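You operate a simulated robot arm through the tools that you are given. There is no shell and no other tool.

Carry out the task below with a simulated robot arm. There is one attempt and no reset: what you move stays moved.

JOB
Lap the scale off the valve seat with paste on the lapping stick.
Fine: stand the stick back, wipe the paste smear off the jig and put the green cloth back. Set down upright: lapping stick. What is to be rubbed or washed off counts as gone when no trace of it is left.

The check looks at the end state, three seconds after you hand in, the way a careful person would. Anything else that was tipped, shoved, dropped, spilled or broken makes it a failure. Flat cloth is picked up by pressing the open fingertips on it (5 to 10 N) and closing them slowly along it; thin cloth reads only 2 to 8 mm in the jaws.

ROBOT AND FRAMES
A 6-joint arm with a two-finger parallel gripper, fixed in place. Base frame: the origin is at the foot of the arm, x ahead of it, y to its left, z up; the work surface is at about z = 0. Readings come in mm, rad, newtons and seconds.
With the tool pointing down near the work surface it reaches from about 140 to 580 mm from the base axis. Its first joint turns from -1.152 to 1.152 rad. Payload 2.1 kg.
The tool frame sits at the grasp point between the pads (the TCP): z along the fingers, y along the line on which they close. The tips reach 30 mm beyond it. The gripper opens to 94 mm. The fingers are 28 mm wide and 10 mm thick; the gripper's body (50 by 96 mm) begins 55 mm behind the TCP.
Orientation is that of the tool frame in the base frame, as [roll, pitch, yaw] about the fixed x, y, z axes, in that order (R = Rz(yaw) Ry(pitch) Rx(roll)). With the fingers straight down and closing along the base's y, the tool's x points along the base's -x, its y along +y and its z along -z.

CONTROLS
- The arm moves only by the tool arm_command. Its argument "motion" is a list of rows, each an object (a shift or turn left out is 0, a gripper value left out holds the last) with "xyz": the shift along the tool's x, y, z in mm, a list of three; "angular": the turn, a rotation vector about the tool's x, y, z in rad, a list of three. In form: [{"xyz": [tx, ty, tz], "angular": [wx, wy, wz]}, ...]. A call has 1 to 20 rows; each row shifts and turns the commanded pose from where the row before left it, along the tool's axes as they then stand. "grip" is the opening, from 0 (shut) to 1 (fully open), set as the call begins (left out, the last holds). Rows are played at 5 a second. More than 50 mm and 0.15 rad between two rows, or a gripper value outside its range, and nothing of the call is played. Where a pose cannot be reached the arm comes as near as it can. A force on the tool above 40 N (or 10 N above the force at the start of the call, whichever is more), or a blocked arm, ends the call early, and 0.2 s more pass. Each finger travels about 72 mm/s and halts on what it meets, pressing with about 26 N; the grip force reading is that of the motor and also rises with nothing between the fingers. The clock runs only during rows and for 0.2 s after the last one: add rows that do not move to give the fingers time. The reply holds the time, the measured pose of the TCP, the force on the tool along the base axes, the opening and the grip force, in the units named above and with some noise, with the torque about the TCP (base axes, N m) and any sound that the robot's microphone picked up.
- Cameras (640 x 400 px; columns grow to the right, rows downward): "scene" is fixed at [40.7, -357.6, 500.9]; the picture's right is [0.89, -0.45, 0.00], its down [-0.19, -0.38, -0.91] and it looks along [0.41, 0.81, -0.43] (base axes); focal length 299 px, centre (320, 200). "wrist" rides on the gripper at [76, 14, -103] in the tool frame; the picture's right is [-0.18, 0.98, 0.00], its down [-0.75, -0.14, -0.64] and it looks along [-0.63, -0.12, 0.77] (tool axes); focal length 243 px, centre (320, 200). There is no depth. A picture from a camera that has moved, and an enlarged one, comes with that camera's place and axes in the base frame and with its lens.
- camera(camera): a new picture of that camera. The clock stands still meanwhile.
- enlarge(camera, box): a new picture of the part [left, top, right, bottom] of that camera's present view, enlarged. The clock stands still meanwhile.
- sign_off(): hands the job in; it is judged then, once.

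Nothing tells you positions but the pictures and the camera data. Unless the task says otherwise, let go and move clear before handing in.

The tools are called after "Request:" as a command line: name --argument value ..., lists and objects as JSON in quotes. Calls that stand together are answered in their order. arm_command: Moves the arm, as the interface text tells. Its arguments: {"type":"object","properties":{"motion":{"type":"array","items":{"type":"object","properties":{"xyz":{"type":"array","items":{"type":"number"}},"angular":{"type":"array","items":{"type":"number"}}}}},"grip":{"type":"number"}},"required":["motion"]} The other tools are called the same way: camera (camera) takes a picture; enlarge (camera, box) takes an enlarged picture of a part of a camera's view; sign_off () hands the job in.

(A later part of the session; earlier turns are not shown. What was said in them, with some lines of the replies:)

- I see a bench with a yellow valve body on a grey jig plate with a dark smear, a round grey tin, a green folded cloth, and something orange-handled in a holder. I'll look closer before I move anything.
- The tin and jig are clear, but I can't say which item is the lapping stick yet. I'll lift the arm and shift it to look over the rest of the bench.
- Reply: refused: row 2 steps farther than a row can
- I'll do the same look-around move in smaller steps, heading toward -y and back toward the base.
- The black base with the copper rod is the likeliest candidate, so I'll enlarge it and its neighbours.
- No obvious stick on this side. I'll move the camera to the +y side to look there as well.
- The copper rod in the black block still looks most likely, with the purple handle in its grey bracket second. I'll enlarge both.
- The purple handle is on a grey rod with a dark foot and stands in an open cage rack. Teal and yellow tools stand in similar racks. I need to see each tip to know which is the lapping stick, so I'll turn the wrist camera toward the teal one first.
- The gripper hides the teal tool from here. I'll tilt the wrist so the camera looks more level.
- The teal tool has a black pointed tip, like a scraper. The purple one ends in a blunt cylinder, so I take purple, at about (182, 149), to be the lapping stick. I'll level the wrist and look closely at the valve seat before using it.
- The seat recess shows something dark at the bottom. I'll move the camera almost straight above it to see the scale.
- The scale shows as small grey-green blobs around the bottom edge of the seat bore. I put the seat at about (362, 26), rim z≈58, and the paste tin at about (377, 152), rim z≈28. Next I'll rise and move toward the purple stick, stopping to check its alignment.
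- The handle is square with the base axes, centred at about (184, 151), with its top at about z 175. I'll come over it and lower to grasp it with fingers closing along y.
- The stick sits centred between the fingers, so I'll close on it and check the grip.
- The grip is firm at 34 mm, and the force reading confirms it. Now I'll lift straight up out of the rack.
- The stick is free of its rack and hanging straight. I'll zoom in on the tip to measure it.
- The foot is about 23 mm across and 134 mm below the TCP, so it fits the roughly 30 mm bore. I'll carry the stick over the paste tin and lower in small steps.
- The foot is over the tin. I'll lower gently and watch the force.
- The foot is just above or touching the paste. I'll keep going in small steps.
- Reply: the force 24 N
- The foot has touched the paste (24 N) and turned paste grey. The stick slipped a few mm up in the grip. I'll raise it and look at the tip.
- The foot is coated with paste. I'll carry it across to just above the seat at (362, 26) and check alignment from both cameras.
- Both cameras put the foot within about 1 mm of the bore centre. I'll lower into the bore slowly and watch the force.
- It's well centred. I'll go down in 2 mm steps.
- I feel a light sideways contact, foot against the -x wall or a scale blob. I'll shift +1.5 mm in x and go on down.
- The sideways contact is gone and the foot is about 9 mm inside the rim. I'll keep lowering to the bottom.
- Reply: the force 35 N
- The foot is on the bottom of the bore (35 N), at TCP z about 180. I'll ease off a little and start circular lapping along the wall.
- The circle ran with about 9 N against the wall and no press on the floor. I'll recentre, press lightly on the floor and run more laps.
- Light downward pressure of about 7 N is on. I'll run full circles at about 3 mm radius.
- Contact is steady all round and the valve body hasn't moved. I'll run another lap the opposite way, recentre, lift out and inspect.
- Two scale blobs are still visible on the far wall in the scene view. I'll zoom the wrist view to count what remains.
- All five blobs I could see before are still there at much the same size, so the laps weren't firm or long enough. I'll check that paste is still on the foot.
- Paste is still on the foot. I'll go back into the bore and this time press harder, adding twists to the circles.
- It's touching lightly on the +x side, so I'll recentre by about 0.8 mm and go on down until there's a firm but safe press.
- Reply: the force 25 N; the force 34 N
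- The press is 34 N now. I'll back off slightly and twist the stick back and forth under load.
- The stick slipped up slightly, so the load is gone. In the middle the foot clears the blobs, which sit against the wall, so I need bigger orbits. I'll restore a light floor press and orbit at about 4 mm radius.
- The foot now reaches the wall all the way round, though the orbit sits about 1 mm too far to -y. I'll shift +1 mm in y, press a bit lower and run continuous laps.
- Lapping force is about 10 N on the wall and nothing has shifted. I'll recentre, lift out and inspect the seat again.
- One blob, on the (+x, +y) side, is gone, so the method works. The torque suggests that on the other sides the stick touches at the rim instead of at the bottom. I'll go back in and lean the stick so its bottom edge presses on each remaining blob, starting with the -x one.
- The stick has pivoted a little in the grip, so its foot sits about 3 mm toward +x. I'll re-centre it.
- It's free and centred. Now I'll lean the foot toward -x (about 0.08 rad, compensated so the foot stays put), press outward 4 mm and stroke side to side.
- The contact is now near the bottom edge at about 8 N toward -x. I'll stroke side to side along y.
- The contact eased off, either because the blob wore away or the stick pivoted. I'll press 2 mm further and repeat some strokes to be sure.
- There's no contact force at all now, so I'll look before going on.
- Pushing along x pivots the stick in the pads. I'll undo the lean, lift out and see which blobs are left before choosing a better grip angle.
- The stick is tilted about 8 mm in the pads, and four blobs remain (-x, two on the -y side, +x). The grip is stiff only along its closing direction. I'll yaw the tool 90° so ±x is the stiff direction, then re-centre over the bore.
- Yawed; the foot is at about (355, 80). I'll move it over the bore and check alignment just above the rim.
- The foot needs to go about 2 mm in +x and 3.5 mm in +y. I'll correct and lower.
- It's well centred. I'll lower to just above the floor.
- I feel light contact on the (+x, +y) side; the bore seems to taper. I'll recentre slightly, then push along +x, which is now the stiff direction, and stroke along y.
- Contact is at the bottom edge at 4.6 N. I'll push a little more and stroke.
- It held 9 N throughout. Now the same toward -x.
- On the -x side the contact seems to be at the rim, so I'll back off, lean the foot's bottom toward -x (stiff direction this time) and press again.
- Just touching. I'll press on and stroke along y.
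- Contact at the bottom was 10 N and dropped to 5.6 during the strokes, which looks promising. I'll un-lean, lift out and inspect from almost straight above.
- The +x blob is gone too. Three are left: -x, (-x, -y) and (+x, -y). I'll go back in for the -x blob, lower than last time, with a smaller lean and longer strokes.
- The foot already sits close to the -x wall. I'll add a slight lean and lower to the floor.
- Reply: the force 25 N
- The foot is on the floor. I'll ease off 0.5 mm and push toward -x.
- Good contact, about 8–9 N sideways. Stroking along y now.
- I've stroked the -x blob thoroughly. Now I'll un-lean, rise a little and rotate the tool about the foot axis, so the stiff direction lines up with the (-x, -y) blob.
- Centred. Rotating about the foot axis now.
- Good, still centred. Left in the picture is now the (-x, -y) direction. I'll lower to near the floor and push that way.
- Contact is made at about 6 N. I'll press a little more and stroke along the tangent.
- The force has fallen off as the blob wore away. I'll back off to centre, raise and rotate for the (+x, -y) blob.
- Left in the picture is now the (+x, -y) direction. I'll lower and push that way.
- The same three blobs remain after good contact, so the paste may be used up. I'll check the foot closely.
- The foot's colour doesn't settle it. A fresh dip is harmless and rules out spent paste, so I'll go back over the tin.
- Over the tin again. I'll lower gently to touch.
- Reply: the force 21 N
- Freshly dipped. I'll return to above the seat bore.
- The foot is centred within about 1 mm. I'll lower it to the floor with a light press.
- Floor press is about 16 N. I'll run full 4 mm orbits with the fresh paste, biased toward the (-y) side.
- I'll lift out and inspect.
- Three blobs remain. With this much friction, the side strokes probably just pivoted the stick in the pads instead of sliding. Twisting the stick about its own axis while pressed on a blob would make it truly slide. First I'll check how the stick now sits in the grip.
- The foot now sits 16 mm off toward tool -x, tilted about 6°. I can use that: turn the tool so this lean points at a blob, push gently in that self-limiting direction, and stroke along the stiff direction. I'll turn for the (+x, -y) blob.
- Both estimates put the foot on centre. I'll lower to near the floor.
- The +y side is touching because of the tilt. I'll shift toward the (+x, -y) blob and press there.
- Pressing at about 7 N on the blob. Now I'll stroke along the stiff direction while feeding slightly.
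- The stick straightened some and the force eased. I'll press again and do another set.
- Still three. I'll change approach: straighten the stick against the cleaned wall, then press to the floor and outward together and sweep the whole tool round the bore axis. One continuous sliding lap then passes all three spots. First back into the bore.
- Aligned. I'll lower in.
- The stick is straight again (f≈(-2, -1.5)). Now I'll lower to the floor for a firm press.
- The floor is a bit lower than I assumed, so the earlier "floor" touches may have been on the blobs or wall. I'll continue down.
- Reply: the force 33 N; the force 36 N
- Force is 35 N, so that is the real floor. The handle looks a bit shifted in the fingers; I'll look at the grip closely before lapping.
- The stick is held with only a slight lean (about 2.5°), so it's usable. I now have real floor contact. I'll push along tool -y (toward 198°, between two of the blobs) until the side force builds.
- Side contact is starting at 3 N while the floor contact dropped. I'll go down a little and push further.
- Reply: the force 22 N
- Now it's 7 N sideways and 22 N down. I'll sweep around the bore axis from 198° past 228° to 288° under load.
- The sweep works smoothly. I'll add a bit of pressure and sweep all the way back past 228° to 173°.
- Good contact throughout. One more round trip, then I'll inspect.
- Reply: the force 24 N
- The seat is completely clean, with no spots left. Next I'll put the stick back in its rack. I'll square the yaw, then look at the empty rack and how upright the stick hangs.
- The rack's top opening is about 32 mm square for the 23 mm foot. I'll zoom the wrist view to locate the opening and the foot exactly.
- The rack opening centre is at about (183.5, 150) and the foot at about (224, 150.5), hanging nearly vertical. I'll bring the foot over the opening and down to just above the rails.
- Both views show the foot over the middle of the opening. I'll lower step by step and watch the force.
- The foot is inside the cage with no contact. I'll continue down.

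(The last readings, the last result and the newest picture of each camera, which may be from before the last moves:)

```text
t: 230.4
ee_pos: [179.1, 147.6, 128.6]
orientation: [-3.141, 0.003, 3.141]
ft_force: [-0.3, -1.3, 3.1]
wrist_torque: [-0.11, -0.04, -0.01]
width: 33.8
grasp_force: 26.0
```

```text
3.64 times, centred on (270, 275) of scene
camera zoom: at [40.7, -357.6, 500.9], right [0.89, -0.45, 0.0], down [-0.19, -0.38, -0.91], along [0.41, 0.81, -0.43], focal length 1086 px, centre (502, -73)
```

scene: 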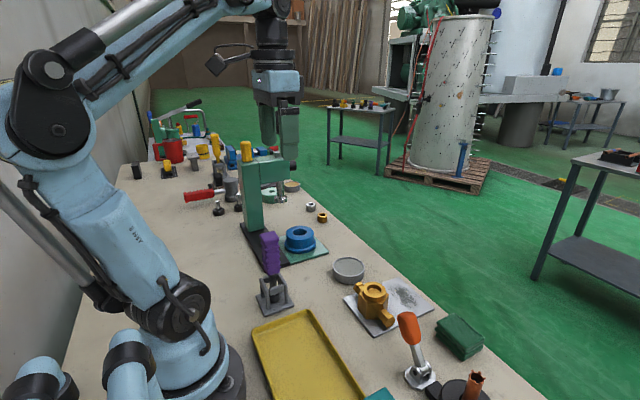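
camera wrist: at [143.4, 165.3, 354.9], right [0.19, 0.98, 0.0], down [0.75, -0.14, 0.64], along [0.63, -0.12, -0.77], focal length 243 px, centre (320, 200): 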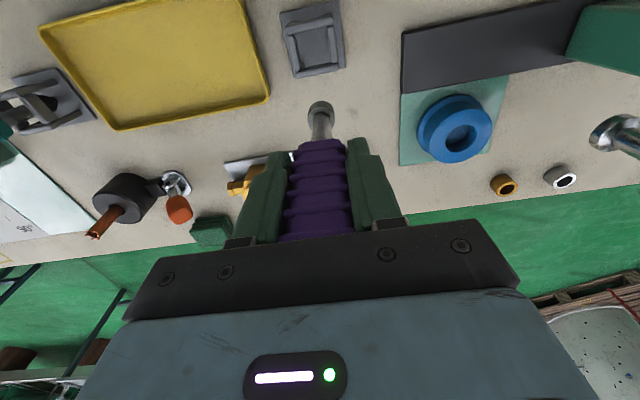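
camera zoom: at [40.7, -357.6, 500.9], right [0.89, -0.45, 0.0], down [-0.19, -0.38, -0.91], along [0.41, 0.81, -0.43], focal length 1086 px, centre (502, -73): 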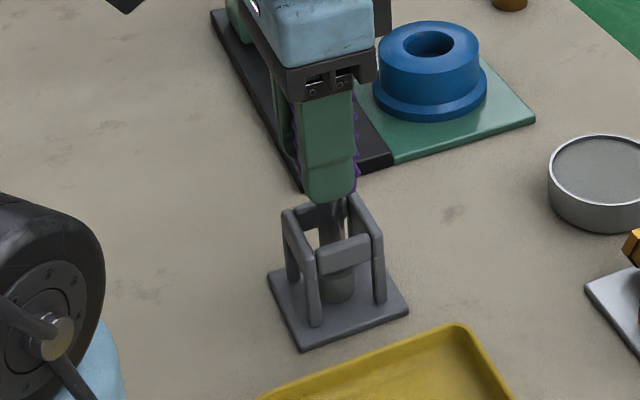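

The stick stands on the rack plate (5 N contact). I'll open slightly first to let it settle.

Request:
arm_command --motion '[{"xyz": [0, 0, 0]}, {"xyz": [0, 0, 0]}, {"xyz": [0, 0, 0]}]' --grip 0.42

Request:
enlarge --camera "scene" --box '[230, 200, 310, 330]'

Request:
camera --camera "wrist"

```text
t: 231.2
ee_pos: [178.8, 147.5, 128.2]
orientation: [3.141, 0.002, 3.14]
ft_force: [0.5, -0.5, -0.3]
wrist_torque: [-0.02, 0.0, 0.0]
width: 39.4
grasp_force: 0.0
```

```text
3.08 times, centred on (270, 265) of scene
camera zoom: at [40.7, -357.6, 500.9], right [0.89, -0.45, 0.0], down [-0.19, -0.38, -0.91], along [0.41, 0.81, -0.43], focal length 919 px, centre (474, 0)
```

zoom: 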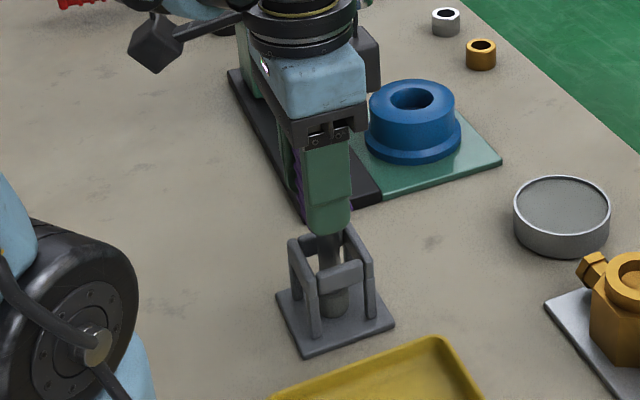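

```text
taken
camera wrist: at [101.9, 163.0, 230.3], right [0.19, 0.98, 0.0], down [0.75, -0.14, 0.64], along [0.63, -0.12, -0.77], focal length 243 px, centre (320, 200)
```

wrist: 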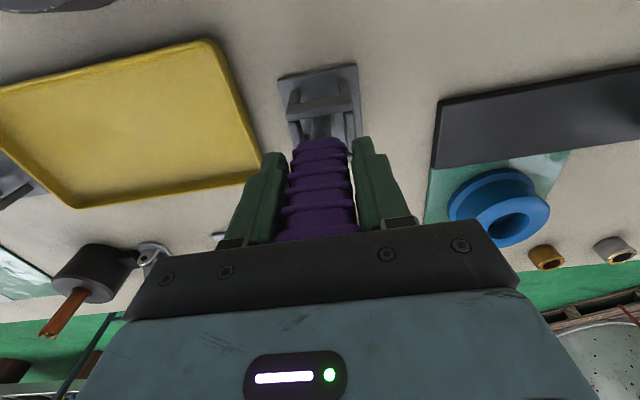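

It's standing on its own. I'll open fully and rise clear.

Request:
arm_command --motion '[{"xyz": [0, 0, 0]}, {"xyz": [0, 0, 0]}, {"xyz": [0, 0, 0]}, {"xyz": [0, 0, -15]}, {"xyz": [0, 0, -25]}, {"xyz": [0, 0, -40]}, {"xyz": [0, 0, -40]}, {"xyz": [0, 0, 0]}]' --grip 0.95

Request:
enlarge --camera "scene" --box '[230, 200, 310, 330]'

Request:
camera --camera "wrist"

```text
t: 233.0
ee_pos: [178.7, 148.0, 250.6]
orientation: [3.141, 0.001, 3.139]
ft_force: [0.1, -0.5, -0.4]
wrist_torque: [0.0, 0.0, 0.02]
width: 89.7
grasp_force: 0.0
```

```text
3.08 times, centred on (270, 265) of scene
camera zoom: at [40.7, -357.6, 500.9], right [0.89, -0.45, 0.0], down [-0.19, -0.38, -0.91], along [0.41, 0.81, -0.43], focal length 919 px, centre (474, 0)
```

zoom: 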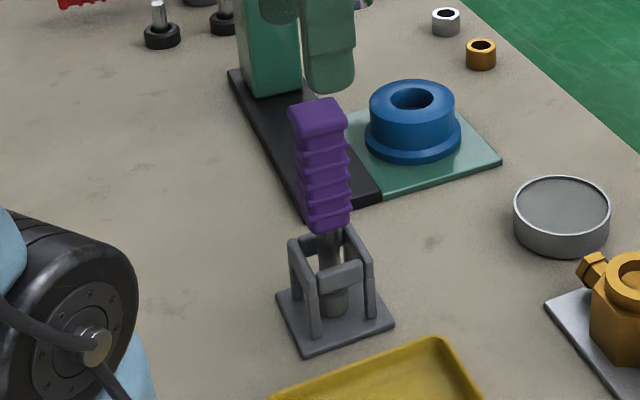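

```text
taken
camera wrist: at [102.7, 163.0, 351.8], right [0.19, 0.98, 0.0], down [0.75, -0.14, 0.64], along [0.63, -0.12, -0.77], focal length 243 px, centre (320, 200)
```

wrist: 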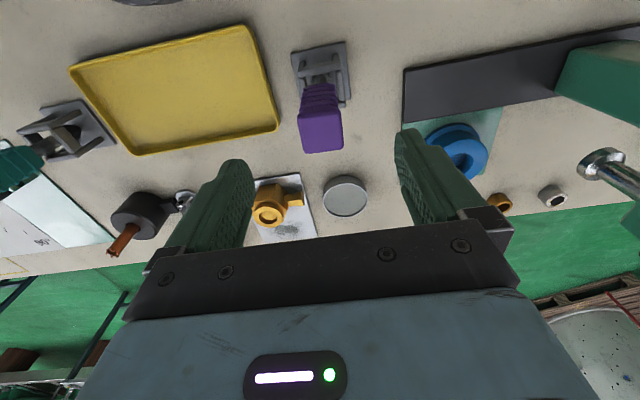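

The stick is upright in its rack. Next is the green cloth; I'll move over it to look.

Request:
arm_command --motion '[{"xyz": [-30, -35, 0]}, {"xyz": [-30, -35, 0]}, {"xyz": [-30, -35, 0]}, {"xyz": [-30, -35, 0]}, {"xyz": [-30, -35, 0]}, {"xyz": [-30, -35, 0]}, {"xyz": [-30, -35, 0]}, {"xyz": [-40, -15, 0]}, {"xyz": [0, 0, 20]}, {"xyz": [0, 0, 20]}, {"xyz": [0, 0, 0]}, {"xyz": [0, 0, 0]}]'

Request:
camera --camera "wrist"

Request:
enlarge --camera "scene" --box '[400, 290, 500, 390]'

```text
t: 235.6
ee_pos: [426.6, -113.1, 209.0]
orientation: [-3.141, 0.001, 3.139]
ft_force: [0.0, -0.2, -0.1]
wrist_torque: [0.0, 0.02, 0.01]
width: 89.3
grasp_force: 0.0
```

```text
taken
camera wrist: at [349.9, -96.9, 311.0], right [0.19, 0.98, 0.0], down [0.75, -0.14, 0.64], along [0.63, -0.12, -0.77], focal length 243 px, centre (320, 200)
```

wrist: 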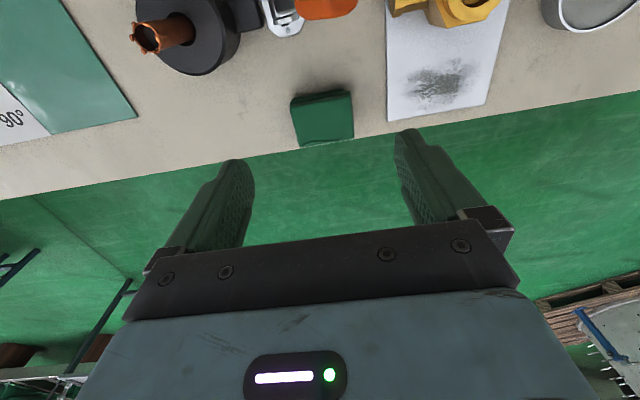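

```text
4.00 times, centred on (450, 340) of scene
camera zoom: at [40.7, -357.6, 500.9], right [0.89, -0.45, 0.0], down [-0.19, -0.38, -0.91], along [0.41, 0.81, -0.43], focal length 1194 px, centre (-200, -360)
```

zoom: 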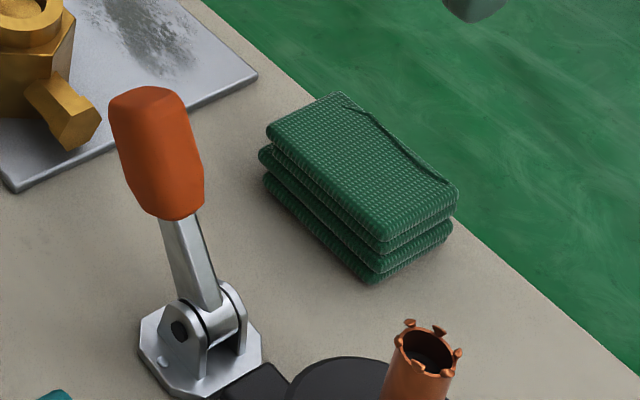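

Request:
enlarge --camera "wrist" --box '[270, 70, 390, 160]'

Request:
enlarge --camera "wrist" --box '[380, 40, 520, 130]'

```text
4.44 times, centred on (330, 115) of wrist
camera zoom: at [349.9, -96.9, 311.0], right [0.19, 0.98, 0.0], down [0.75, -0.14, 0.64], along [0.63, -0.12, -0.77], focal length 1078 px, centre (276, 578)
```

zoom: 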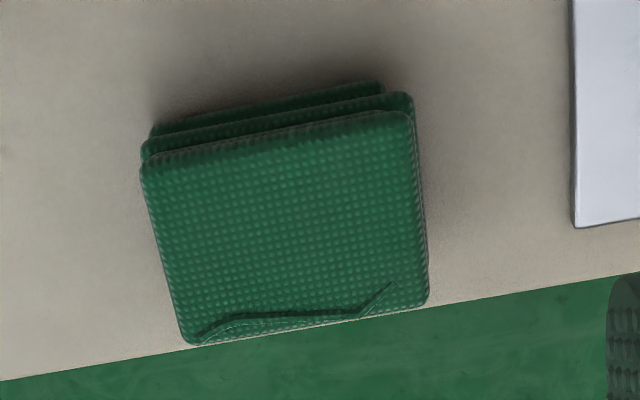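

```text
4.44 times, centred on (450, 85) of wrist
camera zoom: at [349.9, -96.9, 311.0], right [0.19, 0.98, 0.0], down [0.75, -0.14, 0.64], along [0.63, -0.12, -0.77], focal length 1078 px, centre (-258, 711)
```

zoom: 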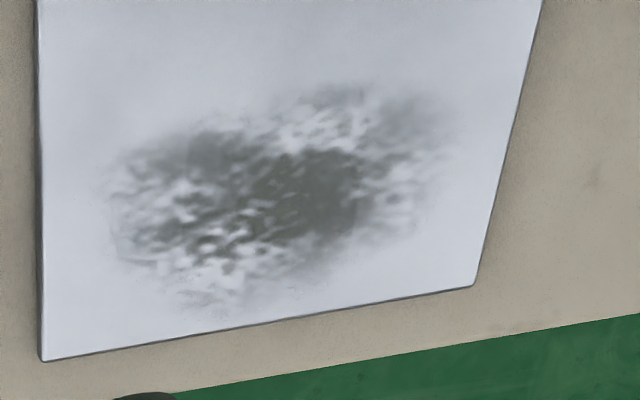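

The cloth is a folded pad, about x 440–492, y -148 to -80, top z≈26. At 68 mm wide it fits between the open fingers, so I'll try gripping it by its sides, coming straight down around it.

Request:
arm_command --motion '[{"xyz": [-20, 0, 0]}, {"xyz": [-19.4, -0.9, 0]}, {"xyz": [0, 0, 40]}, {"xyz": [0, 0, 40]}, {"xyz": [0, 0, 40]}, {"xyz": [0, 0, 25]}, {"xyz": [0, 0, 10]}, {"xyz": [0, 0, 0]}, {"xyz": [0, 0, 0]}]' --grip 1.0

Request:
enlarge --camera "scene" --box '[390, 260, 530, 390]'

Request:
camera --camera "wrist"

```text
t: 237.6
ee_pos: [466.7, -113.1, 53.3]
orientation: [3.141, 0.0, 3.141]
ft_force: [0.2, 0.1, 0.8]
wrist_torque: [0.03, 0.02, -0.01]
width: 94.0
grasp_force: 0.1
```

```text
3.08 times, centred on (460, 325) of scene
camera zoom: at [40.7, -357.6, 500.9], right [0.89, -0.45, 0.0], down [-0.19, -0.38, -0.91], along [0.41, 0.81, -0.43], focal length 919 px, centre (-111, -185)
```

zoom: 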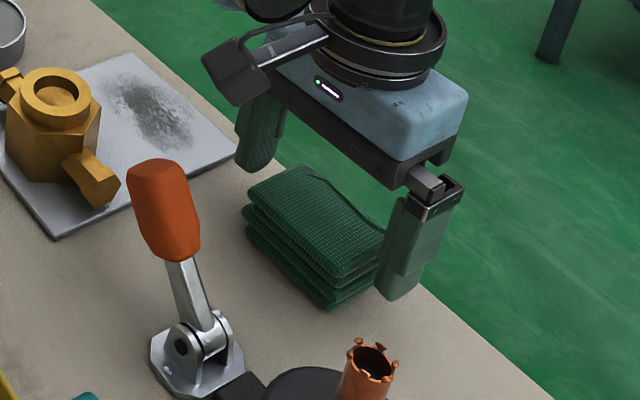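

```text
taken
camera wrist: at [390.5, -98.1, 154.9], right [0.19, 0.98, 0.0], down [0.75, -0.14, 0.64], along [0.63, -0.12, -0.77], focal length 243 px, centre (320, 200)
```

wrist: 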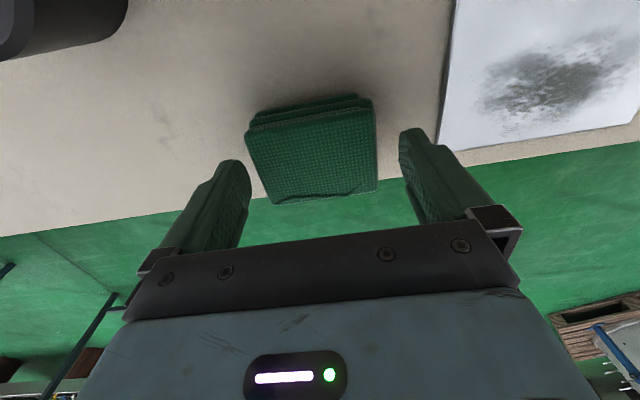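

The fingers straddle the pad, which is about 2 mm off to -y. I'll correct that and lower so the tips are about 6 mm above the bench.

Request:
arm_command --motion '[{"xyz": [0, -2, 5]}, {"xyz": [0, 0, 6]}, {"xyz": [0, 0, 6]}, {"xyz": [0, 0, 0]}]'

Request:
enlarge --camera "scene" --box '[390, 260, 530, 390]'

```text
t: 238.6
ee_pos: [467.1, -116.5, 36.5]
orientation: [3.141, 0.002, 3.139]
ft_force: [-0.6, -0.3, 0.2]
wrist_torque: [-0.02, 0.0, 0.0]
width: 94.0
grasp_force: 0.1
```

```text
3.08 times, centred on (460, 325) of scene
camera zoom: at [40.7, -357.6, 500.9], right [0.89, -0.45, 0.0], down [-0.19, -0.38, -0.91], along [0.41, 0.81, -0.43], focal length 919 px, centre (-111, -185)
```

zoom: 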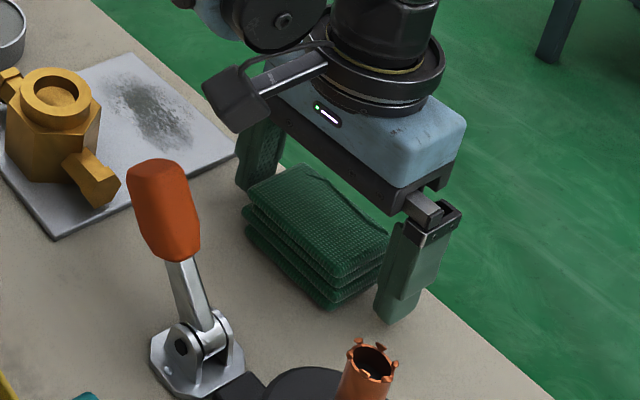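

Clear on both sides. I'll close gradually.

Request:
arm_command --motion '[{"xyz": [0, 0, 0]}, {"xyz": [0, 0, 0]}, {"xyz": [0, 0, 0]}]' --grip 0.72

Request:
arm_command --motion '[{"xyz": [0, 0, 0]}, {"xyz": [0, 0, 0]}, {"xyz": [0, 0, 0]}]' --grip 0.66

Request:
enlarge --camera "scene" --box '[390, 260, 530, 390]'

```text
t: 239.4
ee_pos: [467.7, -116.2, 36.5]
orientation: [-3.14, 0.004, 3.141]
ft_force: [-0.9, 0.5, -0.3]
wrist_torque: [0.03, 0.0, 0.01]
width: 78.5
grasp_force: 26.0
```

```text
t: 240.2
ee_pos: [467.6, -116.6, 36.8]
orientation: [-3.141, 0.001, 3.14]
ft_force: [0.7, 0.6, 0.4]
wrist_torque: [0.01, -0.01, -0.02]
width: 78.5
grasp_force: 25.9
```

```text
3.08 times, centred on (460, 325) of scene
camera zoom: at [40.7, -357.6, 500.9], right [0.89, -0.45, 0.0], down [-0.19, -0.38, -0.91], along [0.41, 0.81, -0.43], focal length 919 px, centre (-111, -185)
```

zoom: 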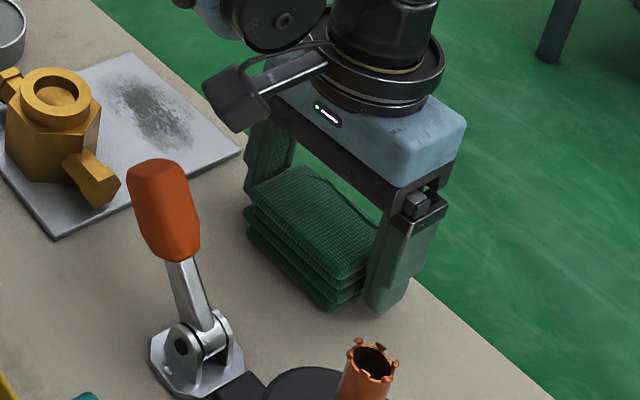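

Gripped at 78.5 mm with firm force; it behaves like a solid pad. I'll lift a little and check.

Request:
arm_command --motion '[{"xyz": [0, 0, -5]}, {"xyz": [0, 0, -10]}, {"xyz": [0, 0, -15]}, {"xyz": [0, 0, 0]}]' --grip 0.6

Request:
enlarge --camera "scene" --box '[390, 240, 530, 380]'

Request:
camera --camera "wrist"

```text
t: 241.2
ee_pos: [467.3, -114.7, 65.2]
orientation: [-3.141, 0.001, 3.14]
ft_force: [-0.6, -0.4, 0.4]
wrist_torque: [-0.01, -0.03, 0.01]
width: 78.8
grasp_force: 26.2
```

```text
2.86 times, centred on (460, 310) of scene
camera zoom: at [40.7, -357.6, 500.9], right [0.89, -0.45, 0.0], down [-0.19, -0.38, -0.91], along [0.41, 0.81, -0.43], focal length 853 px, centre (-80, -114)
```

zoom: 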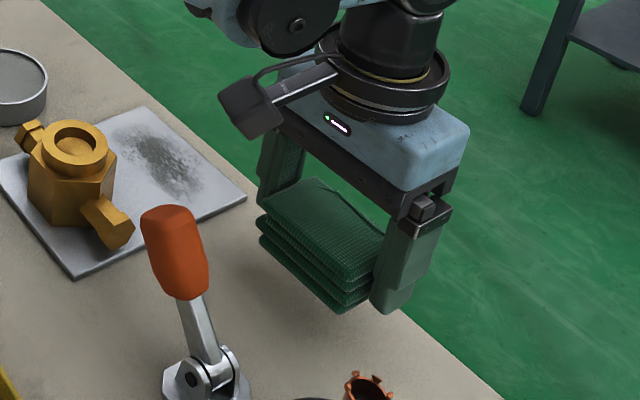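

```text
taken
camera wrist: at [391.4, -100.8, 168.4], right [0.18, 0.98, 0.0], down [0.75, -0.14, 0.64], along [0.63, -0.12, -0.77], focal length 243 px, centre (320, 200)
```

wrist: 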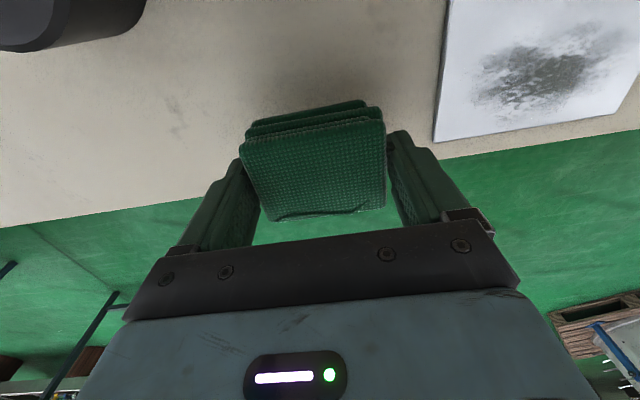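

The pad is held, and it extends about 6 mm below the fingertips. The smear covers roughly x 428–480, y -20 to 68. I'll carry the pad over it and lower to contact.

Request:
arm_command --motion '[{"xyz": [0, 0, -10]}, {"xyz": [3, 35, 0]}, {"xyz": [3, 35, 0]}, {"xyz": [3, 35, 0]}, {"xyz": [4, 34, 0]}, {"xyz": [0, 0, 15]}, {"xyz": [0, 0, 8]}, {"xyz": [0, 0, 0]}, {"xyz": [0, 0, 0]}]'

Request:
enlarge --camera "scene" --box '[340, 200, 480, 340]'

Request:
camera --camera "wrist"

```text
t: 243.2
ee_pos: [455.8, 24.4, 54.6]
orientation: [3.141, 0.002, 3.141]
ft_force: [1.2, 0.3, -0.7]
wrist_torque: [0.0, -0.01, -0.01]
width: 78.5
grasp_force: 25.9
```

```text
2.86 times, centred on (410, 270) of scene
camera zoom: at [40.7, -357.6, 500.9], right [0.89, -0.45, 0.0], down [-0.19, -0.38, -0.91], along [0.41, 0.81, -0.43], focal length 853 px, centre (63, 0)
```

zoom: 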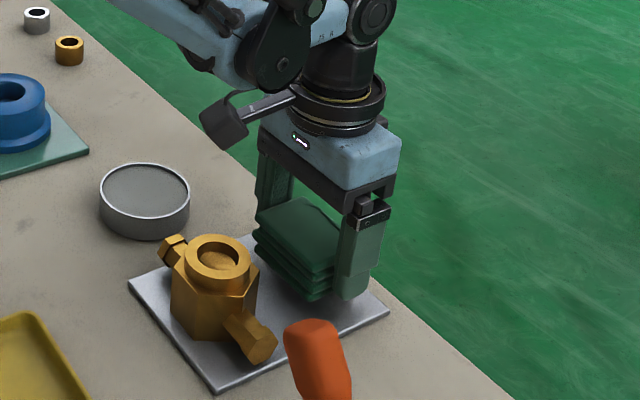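

```text
taken
camera wrist: at [378.3, 38.7, 156.1], right [0.18, 0.98, 0.0], down [0.75, -0.14, 0.64], along [0.63, -0.12, -0.77], focal length 243 px, centre (320, 200)
```

wrist: 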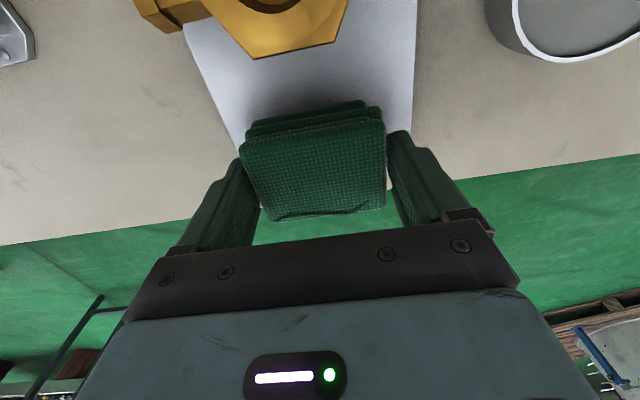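

The pad is right over the smear. I'll lower to contact in small steps.

Request:
arm_command --motion '[{"xyz": [0, 0, 5]}, {"xyz": [0, 0, 4]}, {"xyz": [0, 0, 2]}, {"xyz": [0, 0, 0]}]'

Request:
arm_command --motion '[{"xyz": [0, 0, 1]}, {"xyz": [0, 0, 0]}]'

```text
t: 244.2
ee_pos: [455.9, 24.4, 42.6]
orientation: [3.141, 0.001, 3.141]
ft_force: [-0.4, -0.2, -1.6]
wrist_torque: [0.02, -0.05, -0.01]
width: 78.7
grasp_force: 25.2
```

```text
t: 244.8
ee_pos: [455.3, 22.6, 41.2]
orientation: [-3.141, 0.003, 3.14]
ft_force: [-1.9, 0.3, 9.7]
wrist_torque: [0.13, 0.0, -0.02]
width: 78.7
grasp_force: 26.2
```

In contact at about 10 N. I'll start wiping along y.

Request:
arm_command --motion '[{"xyz": [0, 8, 0]}, {"xyz": [0, 8, 0]}, {"xyz": [0, 8, 0]}, {"xyz": [0, -8, 0]}, {"xyz": [0, -8, 0]}, {"xyz": [0, -8, 0]}, {"xyz": [0, -8, 0]}, {"xyz": [0, -8, 0]}, {"xyz": [0, -8, 0]}, {"xyz": [0, 8, 0]}, {"xyz": [0, 8, 0]}, {"xyz": [0, 8, 0]}, {"xyz": [0, 0, 0]}]'

Request:
enlarge --camera "scene" --box '[340, 200, 480, 340]'

```text
t: 247.6
ee_pos: [455.3, 24.5, 41.9]
orientation: [3.141, 0.001, 3.14]
ft_force: [-0.5, -0.4, -0.6]
wrist_torque: [0.01, 0.0, 0.03]
width: 78.5
grasp_force: 25.7
```

```text
2.86 times, centred on (410, 270) of scene
camera zoom: at [40.7, -357.6, 500.9], right [0.89, -0.45, 0.0], down [-0.19, -0.38, -0.91], along [0.41, 0.81, -0.43], focal length 853 px, centre (63, 0)
```

zoom: 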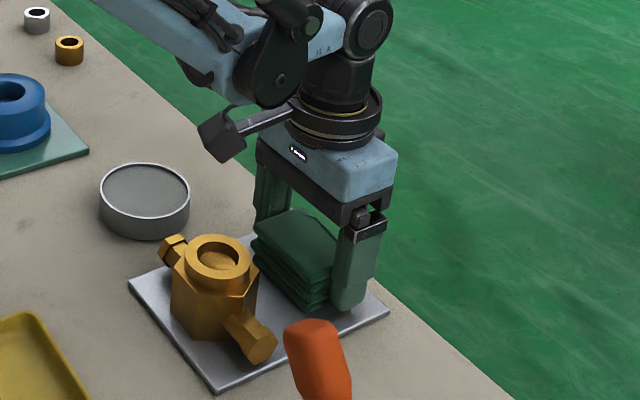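

Pressure faded because the pad slid up a little in the grip. I'll press 1 mm more and wipe again, shifting x too.

Request:
arm_command --motion '[{"xyz": [0, 0, 1]}, {"xyz": [0, 8, 0]}, {"xyz": [0, 8, 0]}, {"xyz": [0, 8, 0]}, {"xyz": [0, -8, 0]}, {"xyz": [0, -8, 0]}, {"xyz": [0, -8, 0]}, {"xyz": [0, -8, 0]}, {"xyz": [0, -8, 0]}, {"xyz": [0, -8, 0]}, {"xyz": [5, 8, 0]}, {"xyz": [5, 8, 0]}, {"xyz": [0, 8, 0]}, {"xyz": [0, 8, 0]}, {"xyz": [0, 8, 0]}, {"xyz": [0, -8, 0]}, {"xyz": [0, -8, 0]}, {"xyz": [0, 0, 0]}]'

Request:
arm_command --motion '[{"xyz": [-5, 0, 0.5]}, {"xyz": [-5, 0, 0]}, {"xyz": [-5, 0, 0]}, {"xyz": [-5, 0, 0]}, {"xyz": [0, 8, 0]}, {"xyz": [0, 8, 0]}, {"xyz": [0, 8, 0]}, {"xyz": [0, -8, 0]}, {"xyz": [0, -8, 0]}, {"xyz": [0, -8, 0]}, {"xyz": [0, -8, 0]}, {"xyz": [0, -8, 0]}, {"xyz": [0, -8, 0]}, {"xyz": [0, 8, 0]}, {"xyz": [0, 8, 0]}, {"xyz": [0, 8, 0]}, {"xyz": [0, 0, 0]}]'

Request:
enlarge --camera "scene" --box '[340, 200, 480, 340]'

```text
t: 251.4
ee_pos: [445.9, 24.8, 41.7]
orientation: [3.14, 0.001, 3.141]
ft_force: [-0.3, 4.3, 10.0]
wrist_torque: [-0.06, 0.01, 0.04]
width: 78.4
grasp_force: 26.1
```

```text
t: 255.0
ee_pos: [465.9, 24.2, 41.2]
orientation: [3.141, 0.001, 3.142]
ft_force: [1.1, -4.6, 8.3]
wrist_torque: [-0.53, -0.01, -0.01]
width: 78.7
grasp_force: 25.9
```

```text
2.86 times, centred on (410, 270) of scene
camera zoom: at [40.7, -357.6, 500.9], right [0.89, -0.45, 0.0], down [-0.19, -0.38, -0.91], along [0.41, 0.81, -0.43], focal length 853 px, centre (63, 0)
```

zoom: 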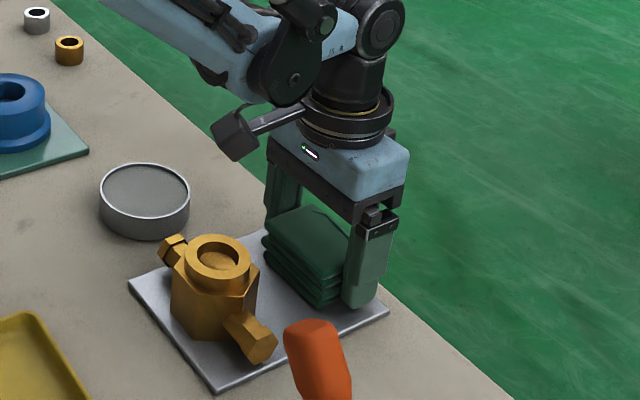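

Wiping at about 10 N with friction showing. I'll lift and see what's left on the jig.

Request:
arm_command --motion '[{"xyz": [0, 0, -10]}, {"xyz": [0, 0, -30]}, {"xyz": [0, 0, -40]}, {"xyz": [0, 0, -40]}, {"xyz": [0, -30, 0]}, {"xyz": [0, -30, 0]}, {"xyz": [0, 0, 0]}, {"xyz": [0, 0, 0]}]'

Request:
camera --camera "wrist"

Request:
enlarge --camera "scene" --box '[330, 240, 450, 340]'

```text
t: 256.8
ee_pos: [464.0, -35.4, 160.5]
orientation: [3.141, 0.001, 3.141]
ft_force: [0.1, 0.0, -1.3]
wrist_torque: [-0.01, 0.04, -0.03]
width: 78.4
grasp_force: 26.0
```

```text
taken
camera wrist: at [387.5, -20.7, 262.1], right [0.18, 0.98, 0.0], down [0.75, -0.14, 0.64], along [0.63, -0.12, -0.77], focal length 243 px, centre (320, 200)
```

wrist: 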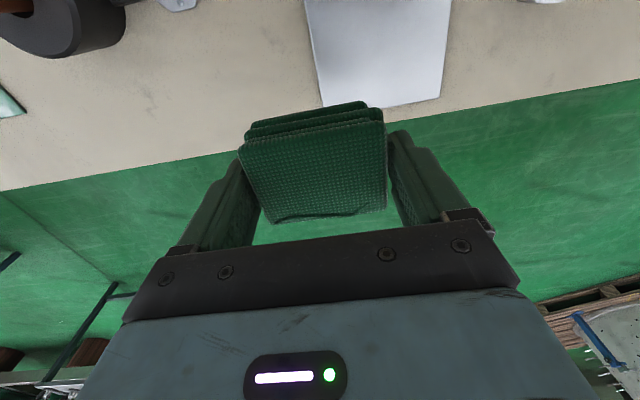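

```text
4.00 times, centred on (390, 290) of scene
camera zoom: at [40.7, -357.6, 500.9], right [0.89, -0.45, 0.0], down [-0.19, -0.38, -0.91], along [0.41, 0.81, -0.43], focal length 1194 px, centre (40, -160)
```

zoom: 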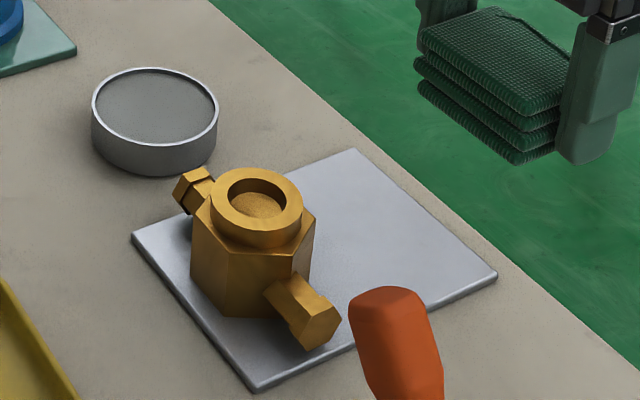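

The smear looks gone. I'll zoom in for any traces before putting the cloth back.

Request:
enlarge --camera "wrist" --box '[300, 0, 460, 110]'

Request:
enlarge --camera "scene" --box '[380, 270, 460, 330]'

```text
3.64 times, centred on (380, 55) of wrist
camera zoom: at [387.5, -20.7, 262.1], right [0.18, 0.98, 0.0], down [0.75, -0.14, 0.64], along [0.63, -0.12, -0.77], focal length 882 px, centre (102, 727)
```

zoom: 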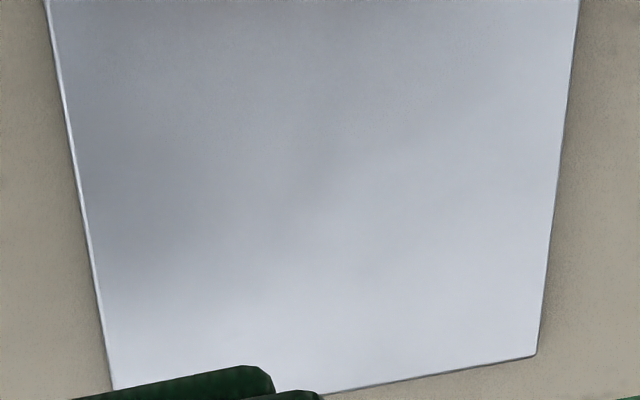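

```text
6.67 times, centred on (420, 300) of scene
camera zoom: at [40.7, -357.6, 500.9], right [0.89, -0.45, 0.0], down [-0.19, -0.38, -0.91], along [0.41, 0.81, -0.43], focal length 1991 px, centre (-347, -467)
```

zoom: 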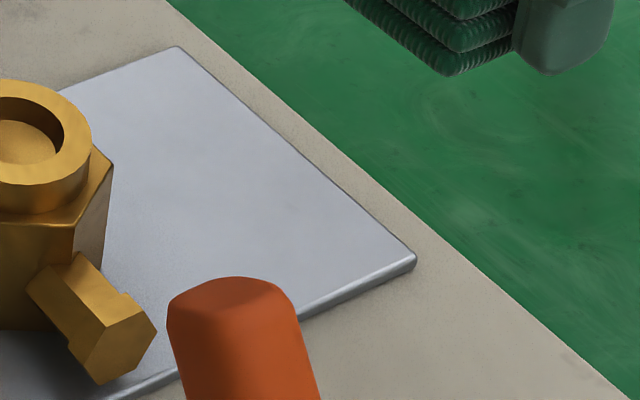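

The plate is clean. I'll carry the cloth back to where it lay, TCP (467, -116).

Request:
arm_command --motion '[{"xyz": [-1, -27, 0]}, {"xyz": [-1, -27, 0]}, {"xyz": [-1, -27, 0]}, {"xyz": [0, 0, 40]}, {"xyz": [0, 0, 40]}, {"xyz": [0, 0, 25]}, {"xyz": [0, 0, 10]}, {"xyz": [0, 0, 0]}, {"xyz": [0, 0, 0]}]'

Request:
enlarge --camera "scene" --box '[390, 260, 530, 390]'

```text
t: 258.8
ee_pos: [467.4, -116.3, 47.2]
orientation: [-3.141, 0.002, 3.139]
ft_force: [-0.5, -0.7, -0.7]
wrist_torque: [-0.02, 0.0, 0.02]
width: 78.4
grasp_force: 26.5
```

```text
3.08 times, centred on (460, 325) of scene
camera zoom: at [40.7, -357.6, 500.9], right [0.89, -0.45, 0.0], down [-0.19, -0.38, -0.91], along [0.41, 0.81, -0.43], focal length 919 px, centre (-111, -185)
```

zoom: 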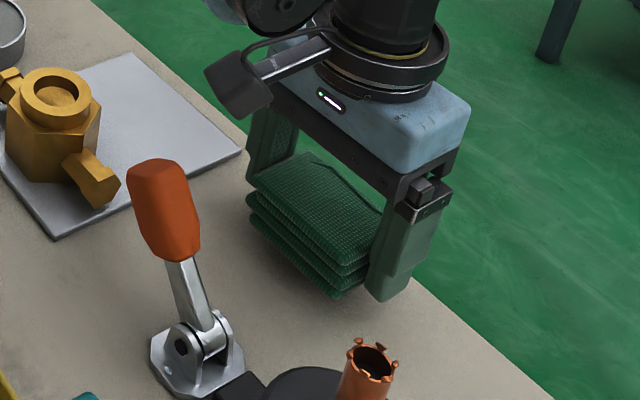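

It's over its original spot. I'll lower to contact.

Request:
arm_command --motion '[{"xyz": [0, 0, 4]}, {"xyz": [0, 0, 4]}, {"xyz": [0, 0, 2]}, {"xyz": [0, 0, 0]}]'

Request:
arm_command --motion '[{"xyz": [0, 0, 1]}, {"xyz": [0, 0, 0]}]'

Request:
arm_command --motion '[{"xyz": [0, 0, 1]}, {"xyz": [0, 0, 0]}]'

```text
t: 259.8
ee_pos: [466.6, -116.7, 37.1]
orientation: [3.142, 0.002, 3.141]
ft_force: [1.3, -1.0, -0.9]
wrist_torque: [0.0, 0.02, -0.01]
width: 78.7
grasp_force: 25.7
```

```text
t: 260.4
ee_pos: [468.3, -116.7, 35.7]
orientation: [-3.141, 0.001, 3.14]
ft_force: [0.2, 0.1, 0.1]
wrist_torque: [-0.01, -0.03, 0.0]
width: 78.8
grasp_force: 26.6
```

```text
t: 261.0
ee_pos: [468.4, -117.9, 34.8]
orientation: [-3.141, 0.0, -3.141]
ft_force: [-0.9, 0.3, 22.0]
wrist_torque: [-0.33, 0.03, 0.02]
width: 78.6
grasp_force: 25.3
```

The pad is down on the bench. I'll release and rise clear.

Request:
arm_command --motion '[{"xyz": [0, 0, -0.5]}, {"xyz": [0, 0, 0]}, {"xyz": [0, 0, 0]}, {"xyz": [0, 0, 0]}]' --grip 1.0

Request:
arm_command --motion '[{"xyz": [0, 0, -10]}, {"xyz": [0, 0, -25]}, {"xyz": [0, 0, -40]}, {"xyz": [0, 0, -40]}, {"xyz": [40, 0, -20]}, {"xyz": [40, 0, 0]}, {"xyz": [0, 0, 0]}, {"xyz": [0, 0, 0]}]'

Request:
camera --camera "scene"

Request:
camera --camera "wrist"

Request:
enlarge --camera "scene" --box '[400, 290, 500, 390]'

```text
t: 262.0
ee_pos: [468.5, -117.0, 34.6]
orientation: [3.142, 0.003, 3.138]
ft_force: [-0.4, -1.2, 0.1]
wrist_torque: [0.01, 0.0, -0.04]
width: 93.9
grasp_force: 0.0
```

```text
t: 263.8
ee_pos: [391.1, -118.9, 167.8]
orientation: [3.141, 0.002, 3.141]
ft_force: [0.5, -0.1, -0.8]
wrist_torque: [0.02, -0.02, 0.0]
width: 94.0
grasp_force: 0.1
```

```text
taken
```

scene: 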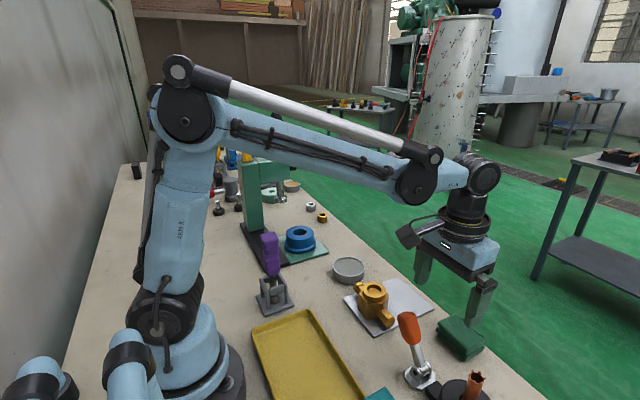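

```text
taken
camera wrist: at [314.2, -104.0, 270.4], right [0.18, 0.98, 0.0], down [0.75, -0.14, 0.64], along [0.63, -0.12, -0.77], focal length 243 px, centre (320, 200)
```

wrist: 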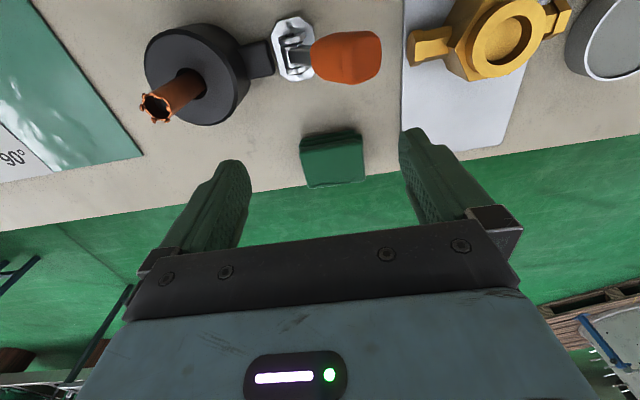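

```text
4.00 times, centred on (450, 340) of scene
camera zoom: at [40.7, -357.6, 500.9], right [0.89, -0.45, 0.0], down [-0.19, -0.38, -0.91], along [0.41, 0.81, -0.43], focal length 1194 px, centre (-200, -360)
```

zoom: 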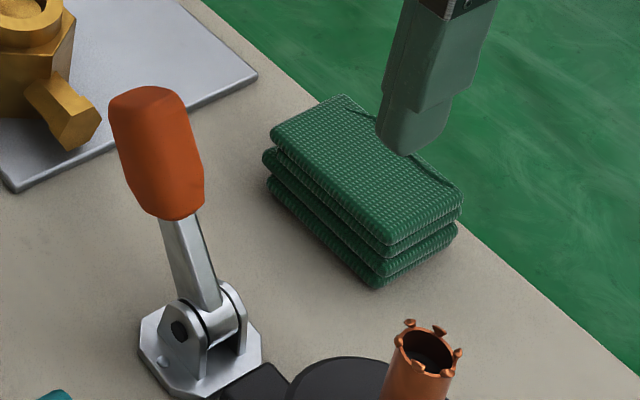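

The cloth is back in place. I'll do a last check of the seat and jig from above on the way clear.

Request:
arm_command --motion '[{"xyz": [0, 30, -40]}, {"xyz": [0, 40, -30]}, {"xyz": [0, 40, 0]}, {"xyz": [0, 20, 0]}, {"xyz": [0, 0, 0]}, {"xyz": [0, 0, 0]}]'

Request:
camera --camera "wrist"

Request:
enlarge --camera "wrist" --box '[290, 20, 400, 110]'

Request:
enlarge --camera "scene" --box '[350, 270, 400, 320]'

```text
t: 265.2
ee_pos: [387.9, 11.0, 239.2]
orientation: [3.14, 0.003, 3.14]
ft_force: [-0.4, 0.4, -0.3]
wrist_torque: [0.03, -0.04, -0.01]
width: 94.1
grasp_force: 0.0
```

```text
taken
camera wrist: at [310.9, 26.4, 340.4], right [0.19, 0.98, 0.0], down [0.75, -0.14, 0.64], along [0.63, -0.12, -0.77], focal length 243 px, centre (320, 200)
```

wrist: 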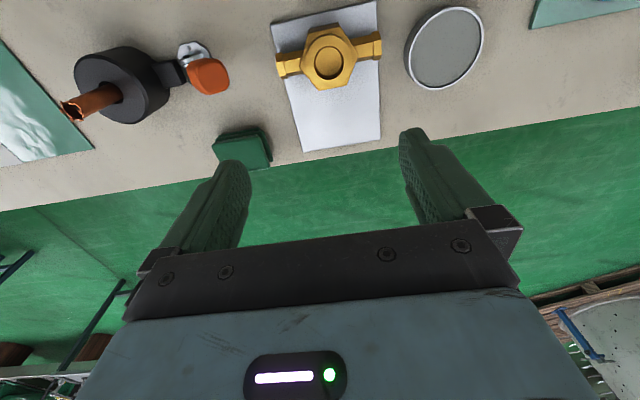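

```text
4.44 times, centred on (345, 65) of wrist
camera zoom: at [310.9, 26.4, 340.4], right [0.19, 0.98, 0.0], down [0.75, -0.14, 0.64], along [0.63, -0.12, -0.77], focal length 1078 px, centre (209, 800)
```

zoom: 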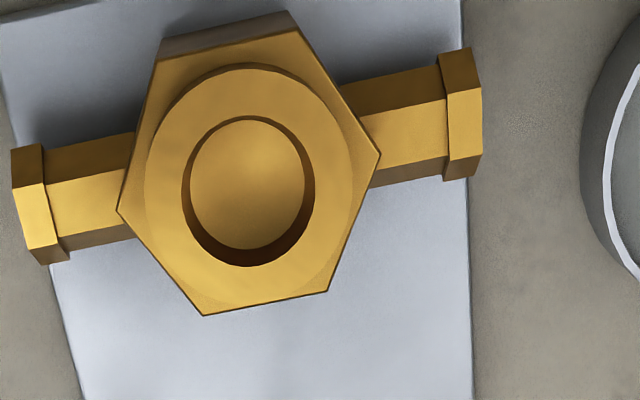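

```text
8.00 times, centred on (375, 295) of scene
camera zoom: at [40.7, -357.6, 500.9], right [0.89, -0.45, 0.0], down [-0.19, -0.38, -0.91], along [0.41, 0.81, -0.43], focal length 2389 px, centre (-120, -560)
```

zoom: 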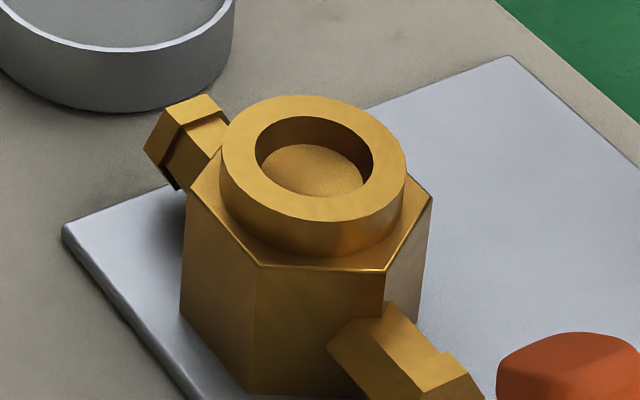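

The seat and jig are clean, the valve and tin haven't moved, the stick stands upright in its rack and the cloth is back. The gripper is open and clear, so I'm handing in.

Request:
sign_off

```text
The job is handed in.
```

I lapped the scale off the valve seat, wiped the smear off the jig, and put both tools back. I've handed the job in, but no result has come back yet.

- **Seat:** all five scale spots I could see are gone. I checked from above and from the side, and no trace shows.
- **Jig:** the paste smear is gone, and I saw no residue on the plate in close-up views.
- **Lapping stick:** nothing on the bench was labelled, so I chose the purple-handled stick for its blunt tip; the teal one has a pointed, scraper-like tip. It stands upright in its rack, with paste still on its foot because I didn't wipe it.
- **Green cloth:** it is back on its original spot, within about 2 mm judging by the pictures.

The valve, the paste tin and everything else I could see are where they were at the start. The gripper is open and clear of the bench.
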